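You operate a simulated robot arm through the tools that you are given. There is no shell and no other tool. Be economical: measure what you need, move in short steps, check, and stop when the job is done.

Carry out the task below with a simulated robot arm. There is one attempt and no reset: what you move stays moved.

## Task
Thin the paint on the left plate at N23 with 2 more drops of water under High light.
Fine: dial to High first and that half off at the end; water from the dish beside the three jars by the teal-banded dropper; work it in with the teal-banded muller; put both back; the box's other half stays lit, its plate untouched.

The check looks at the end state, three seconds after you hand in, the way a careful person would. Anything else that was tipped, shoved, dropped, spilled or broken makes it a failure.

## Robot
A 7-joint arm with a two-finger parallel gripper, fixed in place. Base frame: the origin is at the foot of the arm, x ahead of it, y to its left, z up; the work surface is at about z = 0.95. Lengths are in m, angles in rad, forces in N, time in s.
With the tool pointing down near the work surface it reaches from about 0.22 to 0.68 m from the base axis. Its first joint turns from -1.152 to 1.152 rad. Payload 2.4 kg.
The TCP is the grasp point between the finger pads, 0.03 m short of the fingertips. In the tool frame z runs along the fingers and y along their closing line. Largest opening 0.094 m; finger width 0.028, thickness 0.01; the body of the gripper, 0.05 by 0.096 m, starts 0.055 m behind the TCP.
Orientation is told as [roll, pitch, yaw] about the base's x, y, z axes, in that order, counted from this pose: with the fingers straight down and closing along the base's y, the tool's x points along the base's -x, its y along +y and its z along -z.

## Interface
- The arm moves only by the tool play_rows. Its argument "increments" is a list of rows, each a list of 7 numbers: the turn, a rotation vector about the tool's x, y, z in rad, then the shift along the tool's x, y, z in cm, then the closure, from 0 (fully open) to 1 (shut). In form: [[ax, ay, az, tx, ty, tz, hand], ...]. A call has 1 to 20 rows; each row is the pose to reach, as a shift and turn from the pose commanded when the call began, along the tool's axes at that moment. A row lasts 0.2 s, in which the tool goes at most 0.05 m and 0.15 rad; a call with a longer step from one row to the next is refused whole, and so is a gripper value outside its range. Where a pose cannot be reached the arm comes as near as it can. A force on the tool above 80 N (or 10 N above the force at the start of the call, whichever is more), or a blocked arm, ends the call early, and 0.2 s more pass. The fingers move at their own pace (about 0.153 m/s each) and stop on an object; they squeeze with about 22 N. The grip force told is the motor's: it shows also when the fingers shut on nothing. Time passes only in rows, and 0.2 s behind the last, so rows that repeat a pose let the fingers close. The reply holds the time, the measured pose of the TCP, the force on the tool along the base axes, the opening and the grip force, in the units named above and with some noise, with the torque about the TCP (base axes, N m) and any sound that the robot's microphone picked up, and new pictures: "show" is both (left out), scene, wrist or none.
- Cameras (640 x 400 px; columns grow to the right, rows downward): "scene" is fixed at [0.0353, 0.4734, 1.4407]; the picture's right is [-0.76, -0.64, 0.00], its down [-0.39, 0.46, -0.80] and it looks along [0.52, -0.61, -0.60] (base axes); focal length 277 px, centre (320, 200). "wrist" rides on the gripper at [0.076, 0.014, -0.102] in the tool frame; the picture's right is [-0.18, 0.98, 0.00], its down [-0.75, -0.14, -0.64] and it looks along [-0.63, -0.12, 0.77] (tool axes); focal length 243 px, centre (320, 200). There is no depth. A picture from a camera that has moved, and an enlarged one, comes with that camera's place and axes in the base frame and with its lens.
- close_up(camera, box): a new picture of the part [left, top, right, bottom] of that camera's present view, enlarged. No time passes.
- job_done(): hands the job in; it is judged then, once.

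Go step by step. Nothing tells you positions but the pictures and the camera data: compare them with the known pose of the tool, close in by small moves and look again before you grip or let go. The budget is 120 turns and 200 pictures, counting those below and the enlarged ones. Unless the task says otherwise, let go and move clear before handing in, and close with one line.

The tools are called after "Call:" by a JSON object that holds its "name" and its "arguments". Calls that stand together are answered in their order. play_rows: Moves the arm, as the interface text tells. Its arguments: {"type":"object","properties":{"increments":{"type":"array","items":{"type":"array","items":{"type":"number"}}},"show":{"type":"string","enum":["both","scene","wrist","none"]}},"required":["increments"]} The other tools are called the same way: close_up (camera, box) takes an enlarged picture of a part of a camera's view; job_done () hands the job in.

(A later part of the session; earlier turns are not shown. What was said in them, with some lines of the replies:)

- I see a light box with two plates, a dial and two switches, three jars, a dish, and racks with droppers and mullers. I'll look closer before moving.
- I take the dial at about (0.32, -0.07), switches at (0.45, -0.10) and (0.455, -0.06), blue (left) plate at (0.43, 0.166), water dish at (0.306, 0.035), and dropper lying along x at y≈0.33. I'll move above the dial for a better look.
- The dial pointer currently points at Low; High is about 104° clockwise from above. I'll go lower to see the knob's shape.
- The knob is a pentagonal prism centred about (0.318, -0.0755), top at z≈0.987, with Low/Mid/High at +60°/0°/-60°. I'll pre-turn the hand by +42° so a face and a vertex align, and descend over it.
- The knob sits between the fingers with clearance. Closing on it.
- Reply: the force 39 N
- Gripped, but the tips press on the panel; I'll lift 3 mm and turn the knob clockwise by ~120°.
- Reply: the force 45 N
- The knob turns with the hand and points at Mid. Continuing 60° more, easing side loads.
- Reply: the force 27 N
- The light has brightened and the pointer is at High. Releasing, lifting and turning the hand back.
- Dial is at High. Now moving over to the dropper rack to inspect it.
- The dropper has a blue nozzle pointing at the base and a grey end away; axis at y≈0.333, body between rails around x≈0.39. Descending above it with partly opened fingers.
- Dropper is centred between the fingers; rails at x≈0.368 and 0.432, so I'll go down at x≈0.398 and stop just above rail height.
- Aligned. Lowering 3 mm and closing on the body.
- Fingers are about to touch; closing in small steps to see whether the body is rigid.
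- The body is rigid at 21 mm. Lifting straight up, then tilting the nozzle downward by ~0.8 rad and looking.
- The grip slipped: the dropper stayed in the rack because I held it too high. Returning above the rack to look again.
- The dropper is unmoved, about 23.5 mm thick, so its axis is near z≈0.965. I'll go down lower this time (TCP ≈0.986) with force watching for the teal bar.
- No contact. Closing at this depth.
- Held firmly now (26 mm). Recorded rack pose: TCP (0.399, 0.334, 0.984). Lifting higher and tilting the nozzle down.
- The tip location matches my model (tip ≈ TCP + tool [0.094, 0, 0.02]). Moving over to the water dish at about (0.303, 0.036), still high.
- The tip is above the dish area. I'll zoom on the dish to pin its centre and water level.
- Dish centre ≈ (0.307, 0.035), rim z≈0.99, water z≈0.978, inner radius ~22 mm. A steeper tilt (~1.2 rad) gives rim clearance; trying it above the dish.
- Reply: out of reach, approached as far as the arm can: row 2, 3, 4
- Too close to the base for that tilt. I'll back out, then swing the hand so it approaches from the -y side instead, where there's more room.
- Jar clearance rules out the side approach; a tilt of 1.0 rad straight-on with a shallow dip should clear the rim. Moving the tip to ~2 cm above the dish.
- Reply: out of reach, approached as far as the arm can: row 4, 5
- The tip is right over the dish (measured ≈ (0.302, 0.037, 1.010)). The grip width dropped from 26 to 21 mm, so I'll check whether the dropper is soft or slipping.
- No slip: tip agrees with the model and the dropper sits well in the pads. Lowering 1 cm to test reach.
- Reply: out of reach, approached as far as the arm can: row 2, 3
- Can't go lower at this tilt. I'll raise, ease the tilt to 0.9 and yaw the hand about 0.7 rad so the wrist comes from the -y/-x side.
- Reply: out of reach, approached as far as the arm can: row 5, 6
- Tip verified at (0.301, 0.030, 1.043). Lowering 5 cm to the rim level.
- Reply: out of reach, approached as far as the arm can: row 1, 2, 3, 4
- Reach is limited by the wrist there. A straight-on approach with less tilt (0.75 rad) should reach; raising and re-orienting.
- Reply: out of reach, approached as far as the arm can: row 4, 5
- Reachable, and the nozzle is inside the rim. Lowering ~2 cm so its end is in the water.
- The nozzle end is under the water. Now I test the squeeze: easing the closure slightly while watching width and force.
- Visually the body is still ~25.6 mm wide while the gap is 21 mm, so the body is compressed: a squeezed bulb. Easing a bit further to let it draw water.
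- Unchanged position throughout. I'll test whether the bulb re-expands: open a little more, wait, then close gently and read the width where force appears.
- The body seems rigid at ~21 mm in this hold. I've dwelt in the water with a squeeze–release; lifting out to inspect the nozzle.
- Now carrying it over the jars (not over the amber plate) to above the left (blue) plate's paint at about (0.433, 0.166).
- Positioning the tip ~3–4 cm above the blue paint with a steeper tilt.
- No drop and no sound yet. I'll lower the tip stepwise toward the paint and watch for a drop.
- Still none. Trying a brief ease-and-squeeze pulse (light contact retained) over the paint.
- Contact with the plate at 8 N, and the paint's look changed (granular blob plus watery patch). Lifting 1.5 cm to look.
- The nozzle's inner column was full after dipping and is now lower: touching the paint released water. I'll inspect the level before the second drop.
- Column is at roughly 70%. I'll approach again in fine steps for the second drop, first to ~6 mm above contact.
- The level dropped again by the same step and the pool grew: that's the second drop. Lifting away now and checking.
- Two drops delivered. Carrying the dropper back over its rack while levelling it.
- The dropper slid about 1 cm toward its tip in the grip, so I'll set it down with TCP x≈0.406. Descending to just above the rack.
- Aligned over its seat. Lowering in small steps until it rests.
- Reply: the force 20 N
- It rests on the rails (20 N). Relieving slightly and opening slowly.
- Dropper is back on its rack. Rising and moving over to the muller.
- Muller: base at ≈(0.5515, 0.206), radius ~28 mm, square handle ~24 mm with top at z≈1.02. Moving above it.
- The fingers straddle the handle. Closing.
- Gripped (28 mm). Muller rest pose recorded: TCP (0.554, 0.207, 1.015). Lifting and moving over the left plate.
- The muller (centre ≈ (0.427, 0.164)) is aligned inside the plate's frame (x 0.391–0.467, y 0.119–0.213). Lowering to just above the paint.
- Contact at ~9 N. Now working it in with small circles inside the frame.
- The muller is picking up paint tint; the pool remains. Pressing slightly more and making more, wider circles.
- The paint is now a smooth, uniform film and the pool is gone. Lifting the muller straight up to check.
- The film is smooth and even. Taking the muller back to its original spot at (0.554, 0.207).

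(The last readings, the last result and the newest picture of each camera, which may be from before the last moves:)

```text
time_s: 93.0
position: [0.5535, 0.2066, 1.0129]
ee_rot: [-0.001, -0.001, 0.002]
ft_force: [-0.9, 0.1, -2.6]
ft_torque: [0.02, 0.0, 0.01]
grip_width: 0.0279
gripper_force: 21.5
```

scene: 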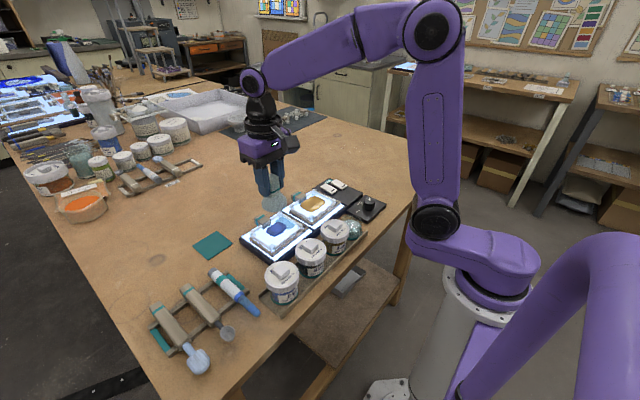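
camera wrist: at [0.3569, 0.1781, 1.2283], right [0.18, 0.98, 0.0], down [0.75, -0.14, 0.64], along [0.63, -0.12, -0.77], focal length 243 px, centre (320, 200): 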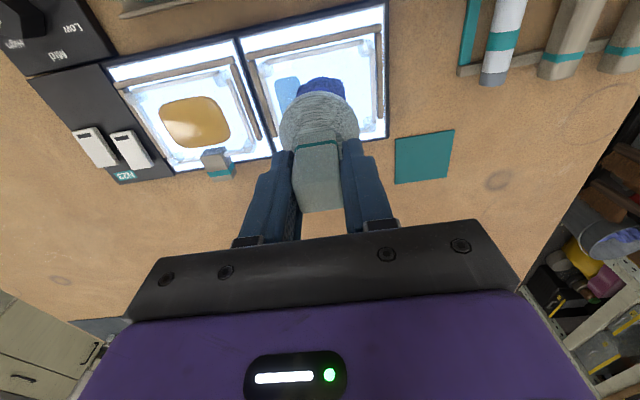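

Call:
{"name": "play_rows", "arguments": {"increments": [[0, 0, 0, 0, 0, 0.1, 0.85], [0, 0, 0, 0, 0, 0.2, 0.85], [0, 0, 0, 0, 0, 0.2, 0.85]], "show": "none"}}

Call:
{"name": "close_up", "arguments": {"camera": "scene", "box": [190, 160, 290, 260]}}

```text
time_s: 93.8
position: [0.5546, 0.2073, 1.0114]
ee_rot: [-0.001, -0.001, 0.002]
ft_force: [-3.7, -1.4, 6.8]
ft_torque: [0.0, 0.33, 0.05]
grip_width: 0.0279
gripper_force: 22.1
```

```text
4.00 times, centred on (240, 210) of scene
camera zoom: at [0.0351, 0.4733, 1.4407], right [-0.76, -0.64, 0.0], down [-0.39, 0.46, -0.8], along [0.52, -0.61, -0.6], focal length 1108 px, centre (640, 160)
```

zoom: 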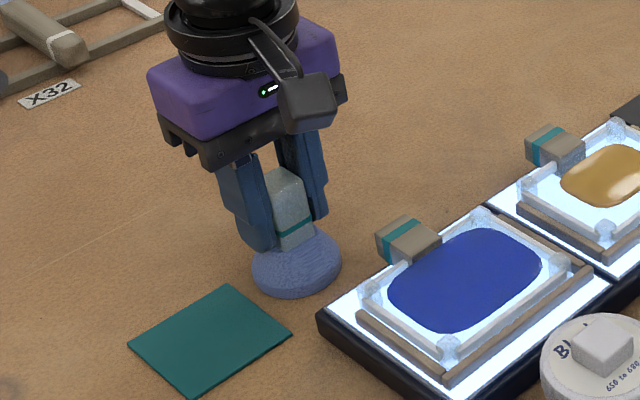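

Resting on the table. Opening and rising.

Call:
{"name": "play_rows", "arguments": {"increments": [[0, 0, 0, 0, 0, -0.1, 0.75], [0, 0, 0, 0, 0, -0.1, 0.65], [0, 0, 0, 0, 0, -0.1, 0.4], [0, 0, 0, 0, 0, -0.1, 0.4], [0, 0, 0, 0, 0, -3, 0.4], [0, 0, 0, 0, 0, -7.5, 0.4], [0, 0, 0, 0, 0, -12, 0.4], [0, 0, 0, 0, 0, -15, 0.4]], "show": "scene"}}

Call:
{"name": "close_up", "arguments": {"camera": "scene", "box": [180, 150, 340, 320]}}

```text
time_s: 95.6
position: [0.5537, 0.2069, 1.1632]
ee_rot: [0.0, -0.001, 0.001]
ft_force: [-0.3, -1.3, 0.5]
ft_torque: [-0.03, -0.01, 0.0]
grip_width: 0.0566
gripper_force: 0.2
```

scene: 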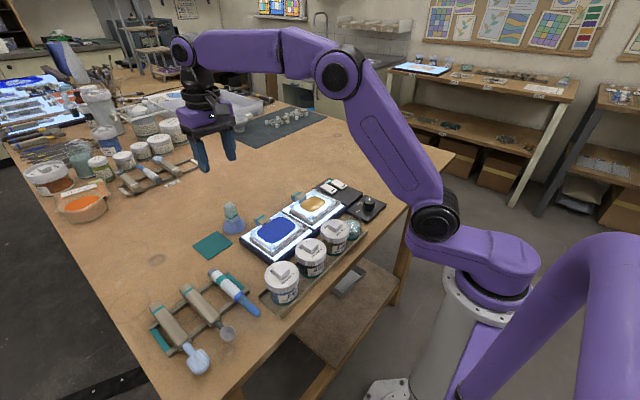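

```text
2.35 times, centred on (260, 235) of scene
camera zoom: at [0.0353, 0.4733, 1.4407], right [-0.76, -0.64, 0.0], down [-0.39, 0.46, -0.8], along [0.52, -0.61, -0.6], focal length 652 px, centre (461, 118)
```

zoom: 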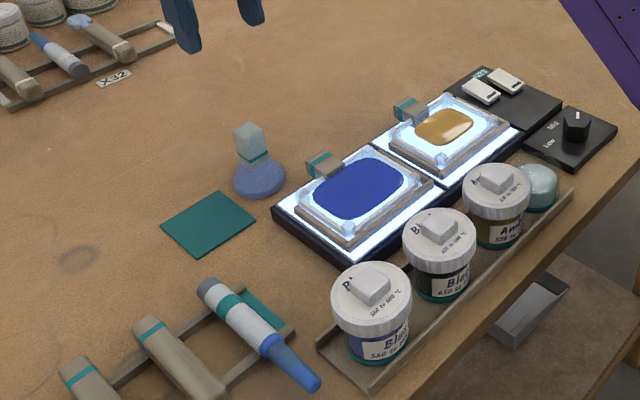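

Muller stands at its place and the dropper is in the rack. Now over to the switches for a close look, fingers closed.

Call:
{"name": "play_rows", "arguments": {"increments": [[0, 0, 0, 1.8, -3.9, 0, 0.6], [0, 0, 0, 3.6, -7.8, 0, 0.8], [0, 0, 0, 5.4, -11.6, 0, 1], [0, 0, 0, 7.2, -15.5, 0, 1], [0, 0, 0, 9, -19.4, 1, 1], [0, 0, 0, 10.8, -23.2, 2, 1], [0, 0, 0, 12.4, -26.7, 3, 1], [0, 0, 0, 12.4, -26.7, 3, 1]], "show": "wrist"}}

Call:
{"name": "close_up", "arguments": {"camera": "wrist", "box": [220, 60, 420, 200]}}

Call:
{"name": "close_up", "arguments": {"camera": "scene", "box": [310, 160, 390, 220]}}

```text
time_s: 97.4
position: [0.4312, -0.061, 1.1316]
ee_rot: [-0.002, 0.002, 0.002]
ft_force: [0.5, -0.4, 0.9]
ft_torque: [-0.05, 0.0, 0.02]
grip_width: 0.0001
gripper_force: 21.7
camera wrist: at [0.3548, -0.0478, 1.2351], right [0.18, 0.98, 0.0], down [0.75, -0.14, 0.64], along [0.63, -0.12, -0.77], focal length 243 px, centre (320, 200)
```

wrist: 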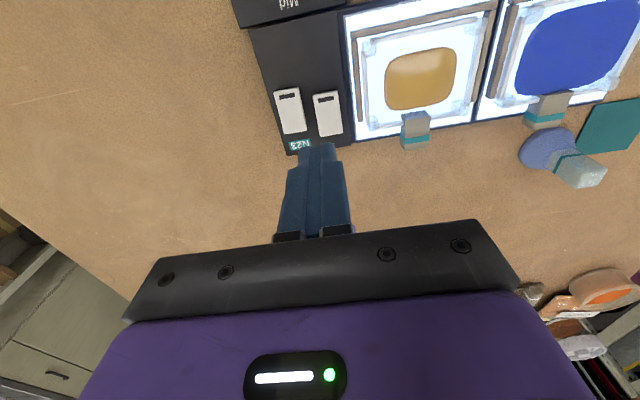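

```text
2.86 times, centred on (320, 130) of wrist
camera zoom: at [0.3548, -0.0478, 1.2351], right [0.18, 0.98, 0.0], down [0.75, -0.14, 0.64], along [0.63, -0.12, -0.77], focal length 693 px, centre (320, 400)
```

zoom: 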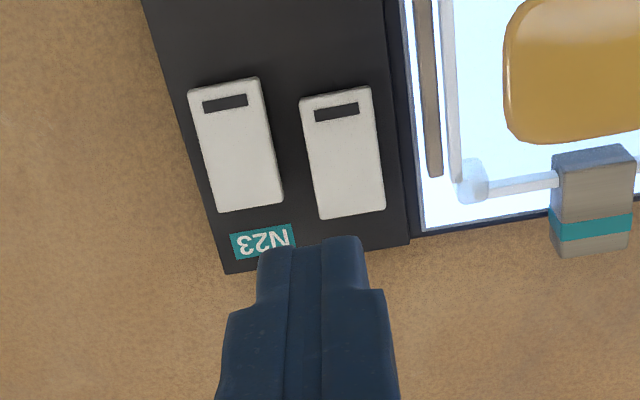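

```text
6.67 times, centred on (350, 190) of scene
camera zoom: at [0.0353, 0.4733, 1.4407], right [-0.76, -0.64, 0.0], down [-0.39, 0.46, -0.8], along [0.52, -0.61, -0.6], focal length 1846 px, centre (120, 267)
```

zoom: 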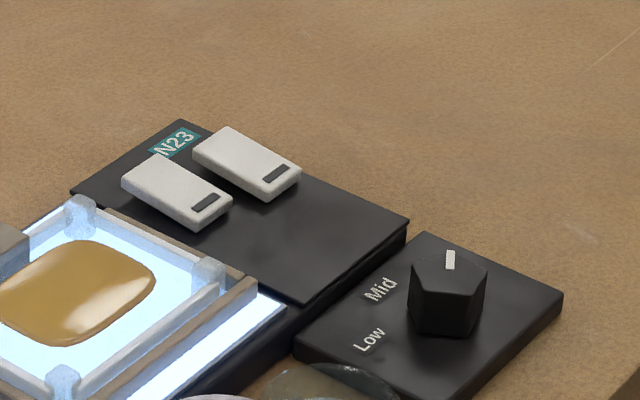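

Both rockers are pressed at the far end (on), with the marked near ends raised. The left rocker is at y≈-0.057; I'll press its near end at x≈0.431, approaching gently.

Call:
{"name": "play_rows", "arguments": {"increments": [[0, 0, 0, 0, 0.4, 4, 1], [0, 0, 0, 0, 0.4, 8, 1], [0, 0, 0, 0, 0.4, 10.3, 1], [0, 0, 0, 0, 0.4, 10.3, 1]], "show": "none"}}

Call:
{"name": "close_up", "arguments": {"camera": "scene", "box": [310, 160, 390, 220]}}

Call:
{"name": "close_up", "arguments": {"camera": "wrist", "box": [220, 60, 420, 200]}}

```text
time_s: 98.4
position: [0.433, -0.059, 1.0298]
ee_rot: [0.001, 0.0, 0.001]
ft_force: [0.3, -0.8, 0.0]
ft_torque: [0.0, 0.02, -0.03]
grip_width: 0.0
gripper_force: 22.4
```

```text
6.67 times, centred on (350, 190) of scene
camera zoom: at [0.0353, 0.4734, 1.4407], right [-0.76, -0.64, 0.0], down [-0.39, 0.46, -0.8], along [0.52, -0.61, -0.6], focal length 1846 px, centre (120, 267)
```

zoom: 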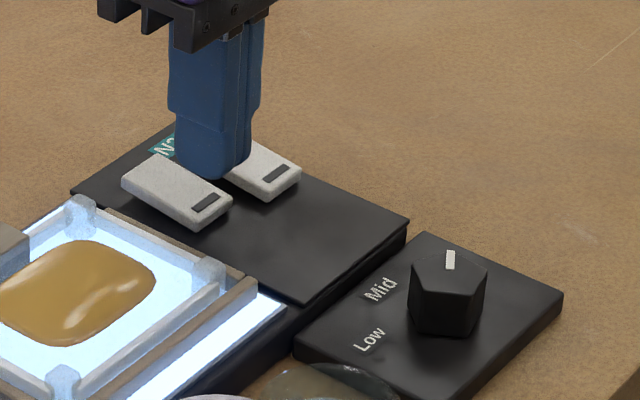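

```text
2.86 times, centred on (320, 130) of wrist
camera zoom: at [0.3562, -0.0438, 1.1325], right [0.18, 0.98, 0.0], down [0.75, -0.14, 0.64], along [0.63, -0.12, -0.77], focal length 693 px, centre (320, 400)
```

zoom: 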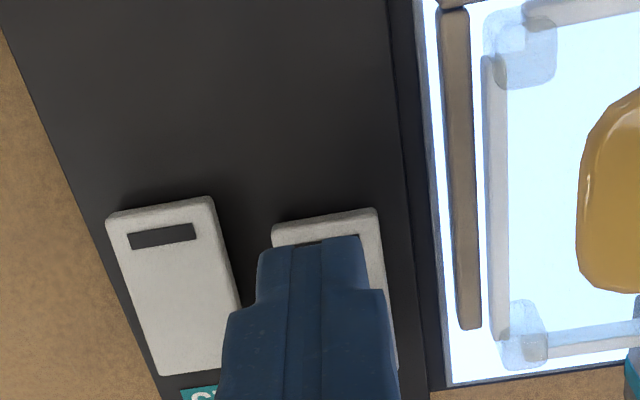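

Shifting slightly toward the near end and pressing down stepwise.

Call:
{"name": "play_rows", "arguments": {"increments": [[0, 0, 0, 0.5, 0.2, 0, 1], [0, 0, 0, 0.5, 0.2, 1, 1], [0, 0, 0, 0.5, 0.2, 1.6, 1], [0, 0, 0, 0.5, 0.2, 1.9, 1], [0, 0, 0, 0.5, 0.2, 1.9, 1]], "show": "scene"}}

Call:
{"name": "close_up", "arguments": {"camera": "scene", "box": [230, 160, 390, 270]}}

```text
time_s: 99.6
position: [0.4268, -0.0549, 1.0108]
ee_rot: [0.0, -0.004, 0.002]
ft_force: [-10.4, 2.6, 42.9]
ft_torque: [0.04, -0.26, 0.02]
grip_width: 0.0001
gripper_force: 22.7
```

scene: 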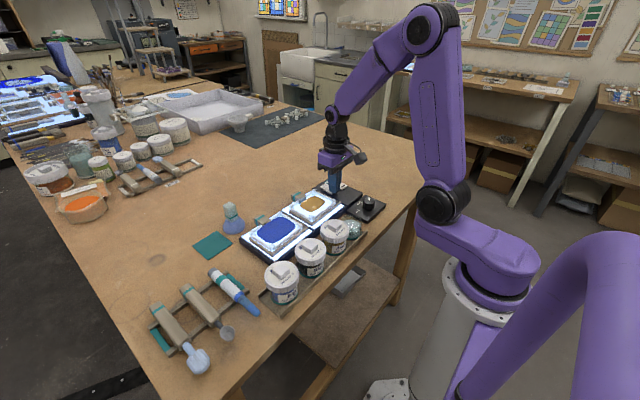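

```text
3.64 times, centred on (310, 215) of scene
camera zoom: at [0.0344, 0.4735, 1.4407], right [-0.76, -0.64, 0.0], down [-0.39, 0.46, -0.8], along [0.52, -0.61, -0.6], focal length 1007 px, centre (356, 146)
```

zoom: 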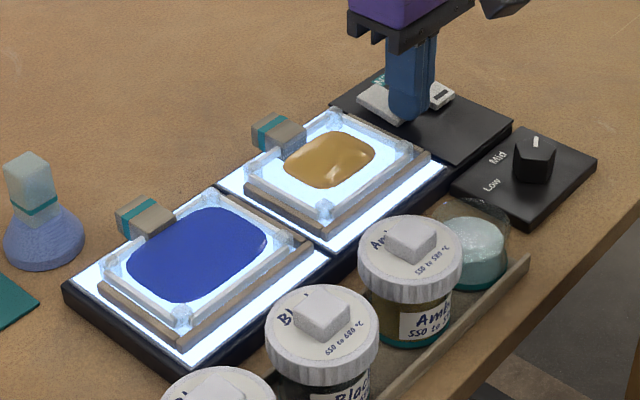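

43 N and both halves still lit; lifting to look at the rocker.

Call:
{"name": "play_rows", "arguments": {"increments": [[0, 0, 0, 0, 0, -3, 1], [0, 0, 0, 0, 0, -7, 1], [0, 0, 0, 3, 0, -8, 1], [0, 0, 0, 3, 0, -8, 1]], "show": "none"}}

Call:
{"name": "close_up", "arguments": {"camera": "scene", "box": [310, 160, 390, 220]}}

Call:
{"name": "close_up", "arguments": {"camera": "wrist", "box": [220, 60, 420, 200]}}

```text
time_s: 100.6
position: [0.3954, -0.0551, 1.0894]
ee_rot: [0.002, -0.001, 0.001]
ft_force: [0.3, 0.6, -0.4]
ft_torque: [-0.01, -0.01, 0.0]
grip_width: 0.0
gripper_force: 21.9
```

```text
6.67 times, centred on (350, 190) of scene
camera zoom: at [0.0353, 0.4734, 1.4407], right [-0.76, -0.64, 0.0], down [-0.39, 0.46, -0.8], along [0.52, -0.61, -0.6], focal length 1846 px, centre (120, 267)
```

zoom: 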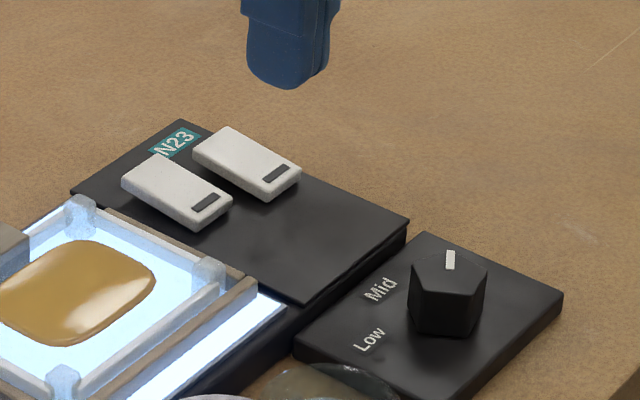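

```text
2.86 times, centred on (320, 130) of wrist
camera zoom: at [0.3193, -0.0417, 1.1924], right [0.18, 0.98, 0.0], down [0.75, -0.14, 0.64], along [0.63, -0.12, -0.77], focal length 693 px, centre (320, 400)
```

zoom: 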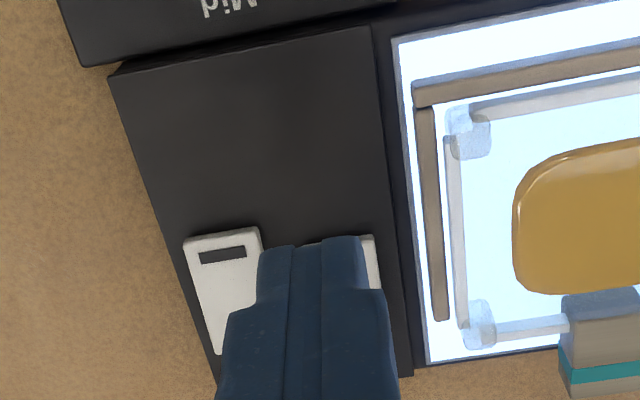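

The near end is apparently already the pressed end. Pressing the far end instead, at x≈0.47.

Call:
{"name": "play_rows", "arguments": {"increments": [[0, 0, 0, -4, -0.15, 0, 1], [0, 0, 0, -7.4, -0.15, 2, 1], [0, 0, 0, -7.4, -0.15, 5, 1], [0, 0, 0, -7.4, -0.15, 6.5, 1], [0, 0, 0, -7.4, -0.15, 7, 1], [0, 0, 0, -7.4, -0.15, 7, 1]], "show": "none"}}

Call:
{"name": "close_up", "arguments": {"camera": "scene", "box": [230, 160, 390, 270]}}

```text
time_s: 102.0
position: [0.4698, -0.0564, 1.0178]
ee_rot: [0.0, 0.002, 0.002]
ft_force: [0.5, -0.7, 0.1]
ft_torque: [0.03, -0.01, -0.01]
grip_width: 0.0003
gripper_force: 21.9
```

```text
3.64 times, centred on (310, 215) of scene
camera zoom: at [0.0353, 0.4734, 1.4407], right [-0.76, -0.64, 0.0], down [-0.39, 0.46, -0.8], along [0.52, -0.61, -0.6], focal length 1007 px, centre (356, 146)
```

zoom: 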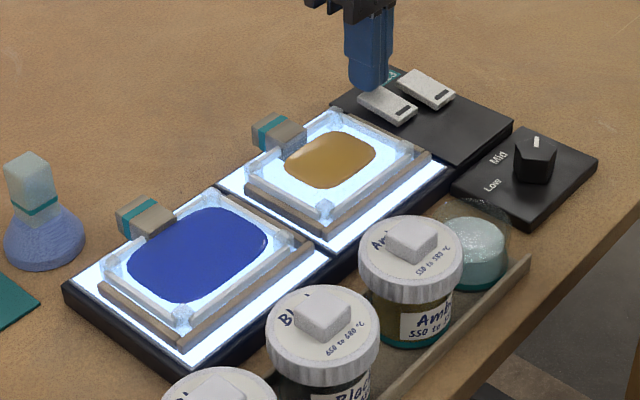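

Call:
{"name": "play_rows", "arguments": {"increments": [[0, 0, 0, 0, 0, 0.3, 1], [0, 0, 0, 0, 0, 0.6, 1], [0, 0, 0, 0, 0, 0.8, 1], [0, 0, 0, 0, 0, 0.8, 1]], "show": "none"}}

Call:
{"name": "close_up", "arguments": {"camera": "scene", "box": [230, 160, 390, 270]}}

```text
time_s: 103.0
position: [0.4687, -0.0558, 1.0118]
ee_rot: [-0.001, -0.001, 0.001]
ft_force: [-3.6, -0.7, 13.1]
ft_torque: [-0.01, 0.27, -0.01]
grip_width: 0.0
gripper_force: 22.2
```

```text
3.64 times, centred on (310, 215) of scene
camera zoom: at [0.035, 0.4734, 1.4407], right [-0.76, -0.64, 0.0], down [-0.39, 0.46, -0.8], along [0.52, -0.61, -0.6], focal length 1007 px, centre (356, 146)
```

zoom: 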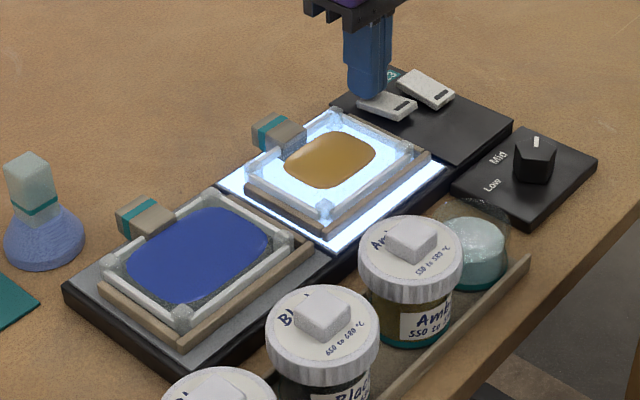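

The left half is off and the right stays lit. Lifting clear and checking the final scene.

Call:
{"name": "play_rows", "arguments": {"increments": [[0, 0, 0, 0, 0, -2, 1], [0, 0, 0, 0, 0, -6, 1], [0, 0, 0, 0, 0, -11, 1], [0, 0, 0, 0, 0, -16, 1], [0, 0, 0, 4, 0, -20, 1], [0, 0, 0, 8, 0, -22, 0.5], [0, 0, 0, 8, 0, -22, 0.5]], "show": "scene"}}

Call:
{"name": "close_up", "arguments": {"camera": "scene", "box": [220, 160, 400, 280]}}

Call:
{"name": "close_up", "arguments": {"camera": "scene", "box": [130, 220, 310, 390]}}

```text
refused: row 5 steps farther than a row can; nothing moved
```

```text
3.33 times, centred on (310, 220) of scene
camera zoom: at [0.035, 0.4734, 1.4407], right [-0.76, -0.64, 0.0], down [-0.39, 0.46, -0.8], along [0.52, -0.61, -0.6], focal length 923 px, centre (353, 133)
```

zoom: 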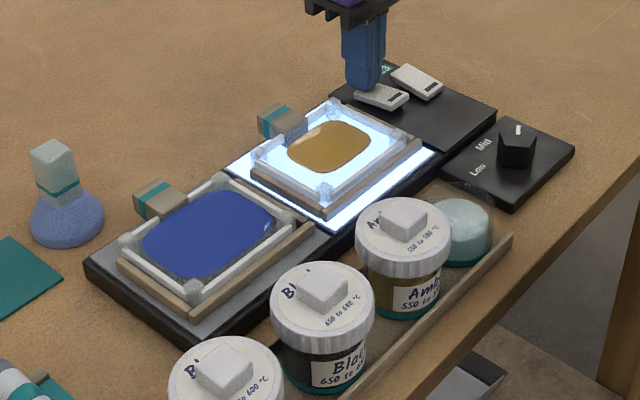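

```text
2.35 times, centred on (220, 305) of scene
camera zoom: at [0.035, 0.4734, 1.4407], right [-0.76, -0.64, 0.0], down [-0.39, 0.46, -0.8], along [0.52, -0.61, -0.6], focal length 652 px, centre (555, -47)
```

zoom: 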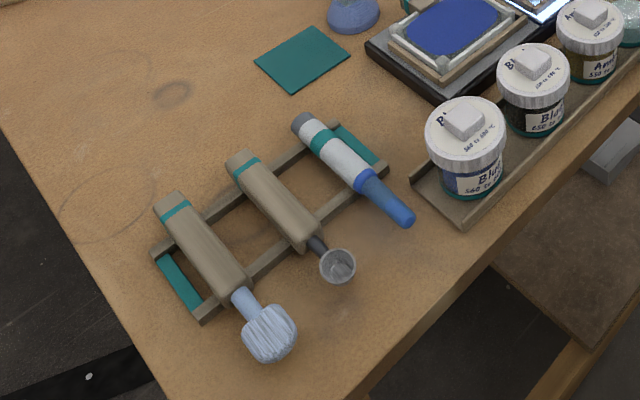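

Everything else matches the starting layout. Retrying the lift with shorter steps.

Call:
{"name": "play_rows", "arguments": {"increments": [[0, 0, 0, 0, 0, -2, 1], [0, 0, 0, 0, 0, -6, 1], [0, 0, 0, 0, 0, -10, 1], [0, 0, 0, 2, 0, -14, 1], [0, 0, 0, 4, 0, -18, 1], [0, 0, 0, 5, 0, -20, 0.5], [0, 0, 0, 5, 0, -20, 0.5]], "show": "scene"}}

Call:
{"name": "close_up", "arguments": {"camera": "scene", "box": [220, 160, 400, 280]}}

```text
time_s: 104.6
position: [0.4202, -0.0554, 1.2123]
ee_rot: [0.0, 0.0, 0.001]
ft_force: [0.2, 0.0, 0.0]
ft_torque: [0.0, -0.01, -0.02]
grip_width: 0.047
gripper_force: 0.1
```

scene: 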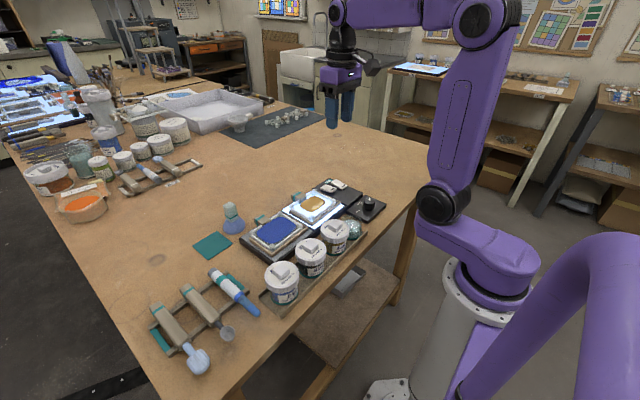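

```text
3.33 times, centred on (310, 220) of scene
camera zoom: at [0.0353, 0.4734, 1.4407], right [-0.76, -0.64, 0.0], down [-0.39, 0.46, -0.8], along [0.52, -0.61, -0.6], focal length 923 px, centre (353, 133)
```

zoom: 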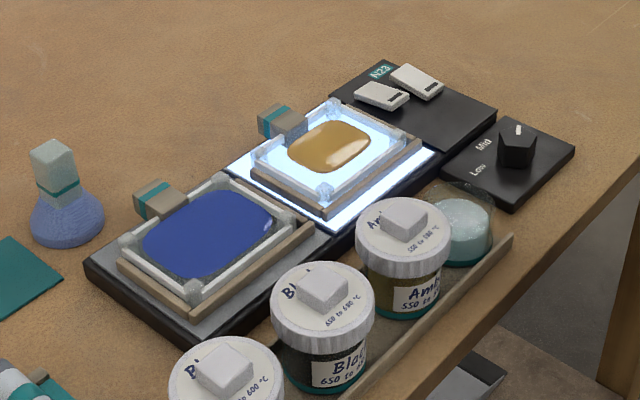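

The left half is off, the right half is lit with its plate untouched, the dial is at High, and both tools are back. Handing in.

Call:
{"name": "job_done", "arguments": {}}

```text
The job is handed in.
```

I thinned the paint on the left plate at N23 under High light with what I take to be 2 drops of water, and worked it in to a smooth film. I inferred the count: each touch of the dropper on the paint lowered its water level by the same amount, and I touched twice. The left half of the box is now off, and the right half is still lit with its plate untouched. The dropper is back in its rack, within about a centimetre of where it started, and the muller is back at its spot, still tinted with blue paint.
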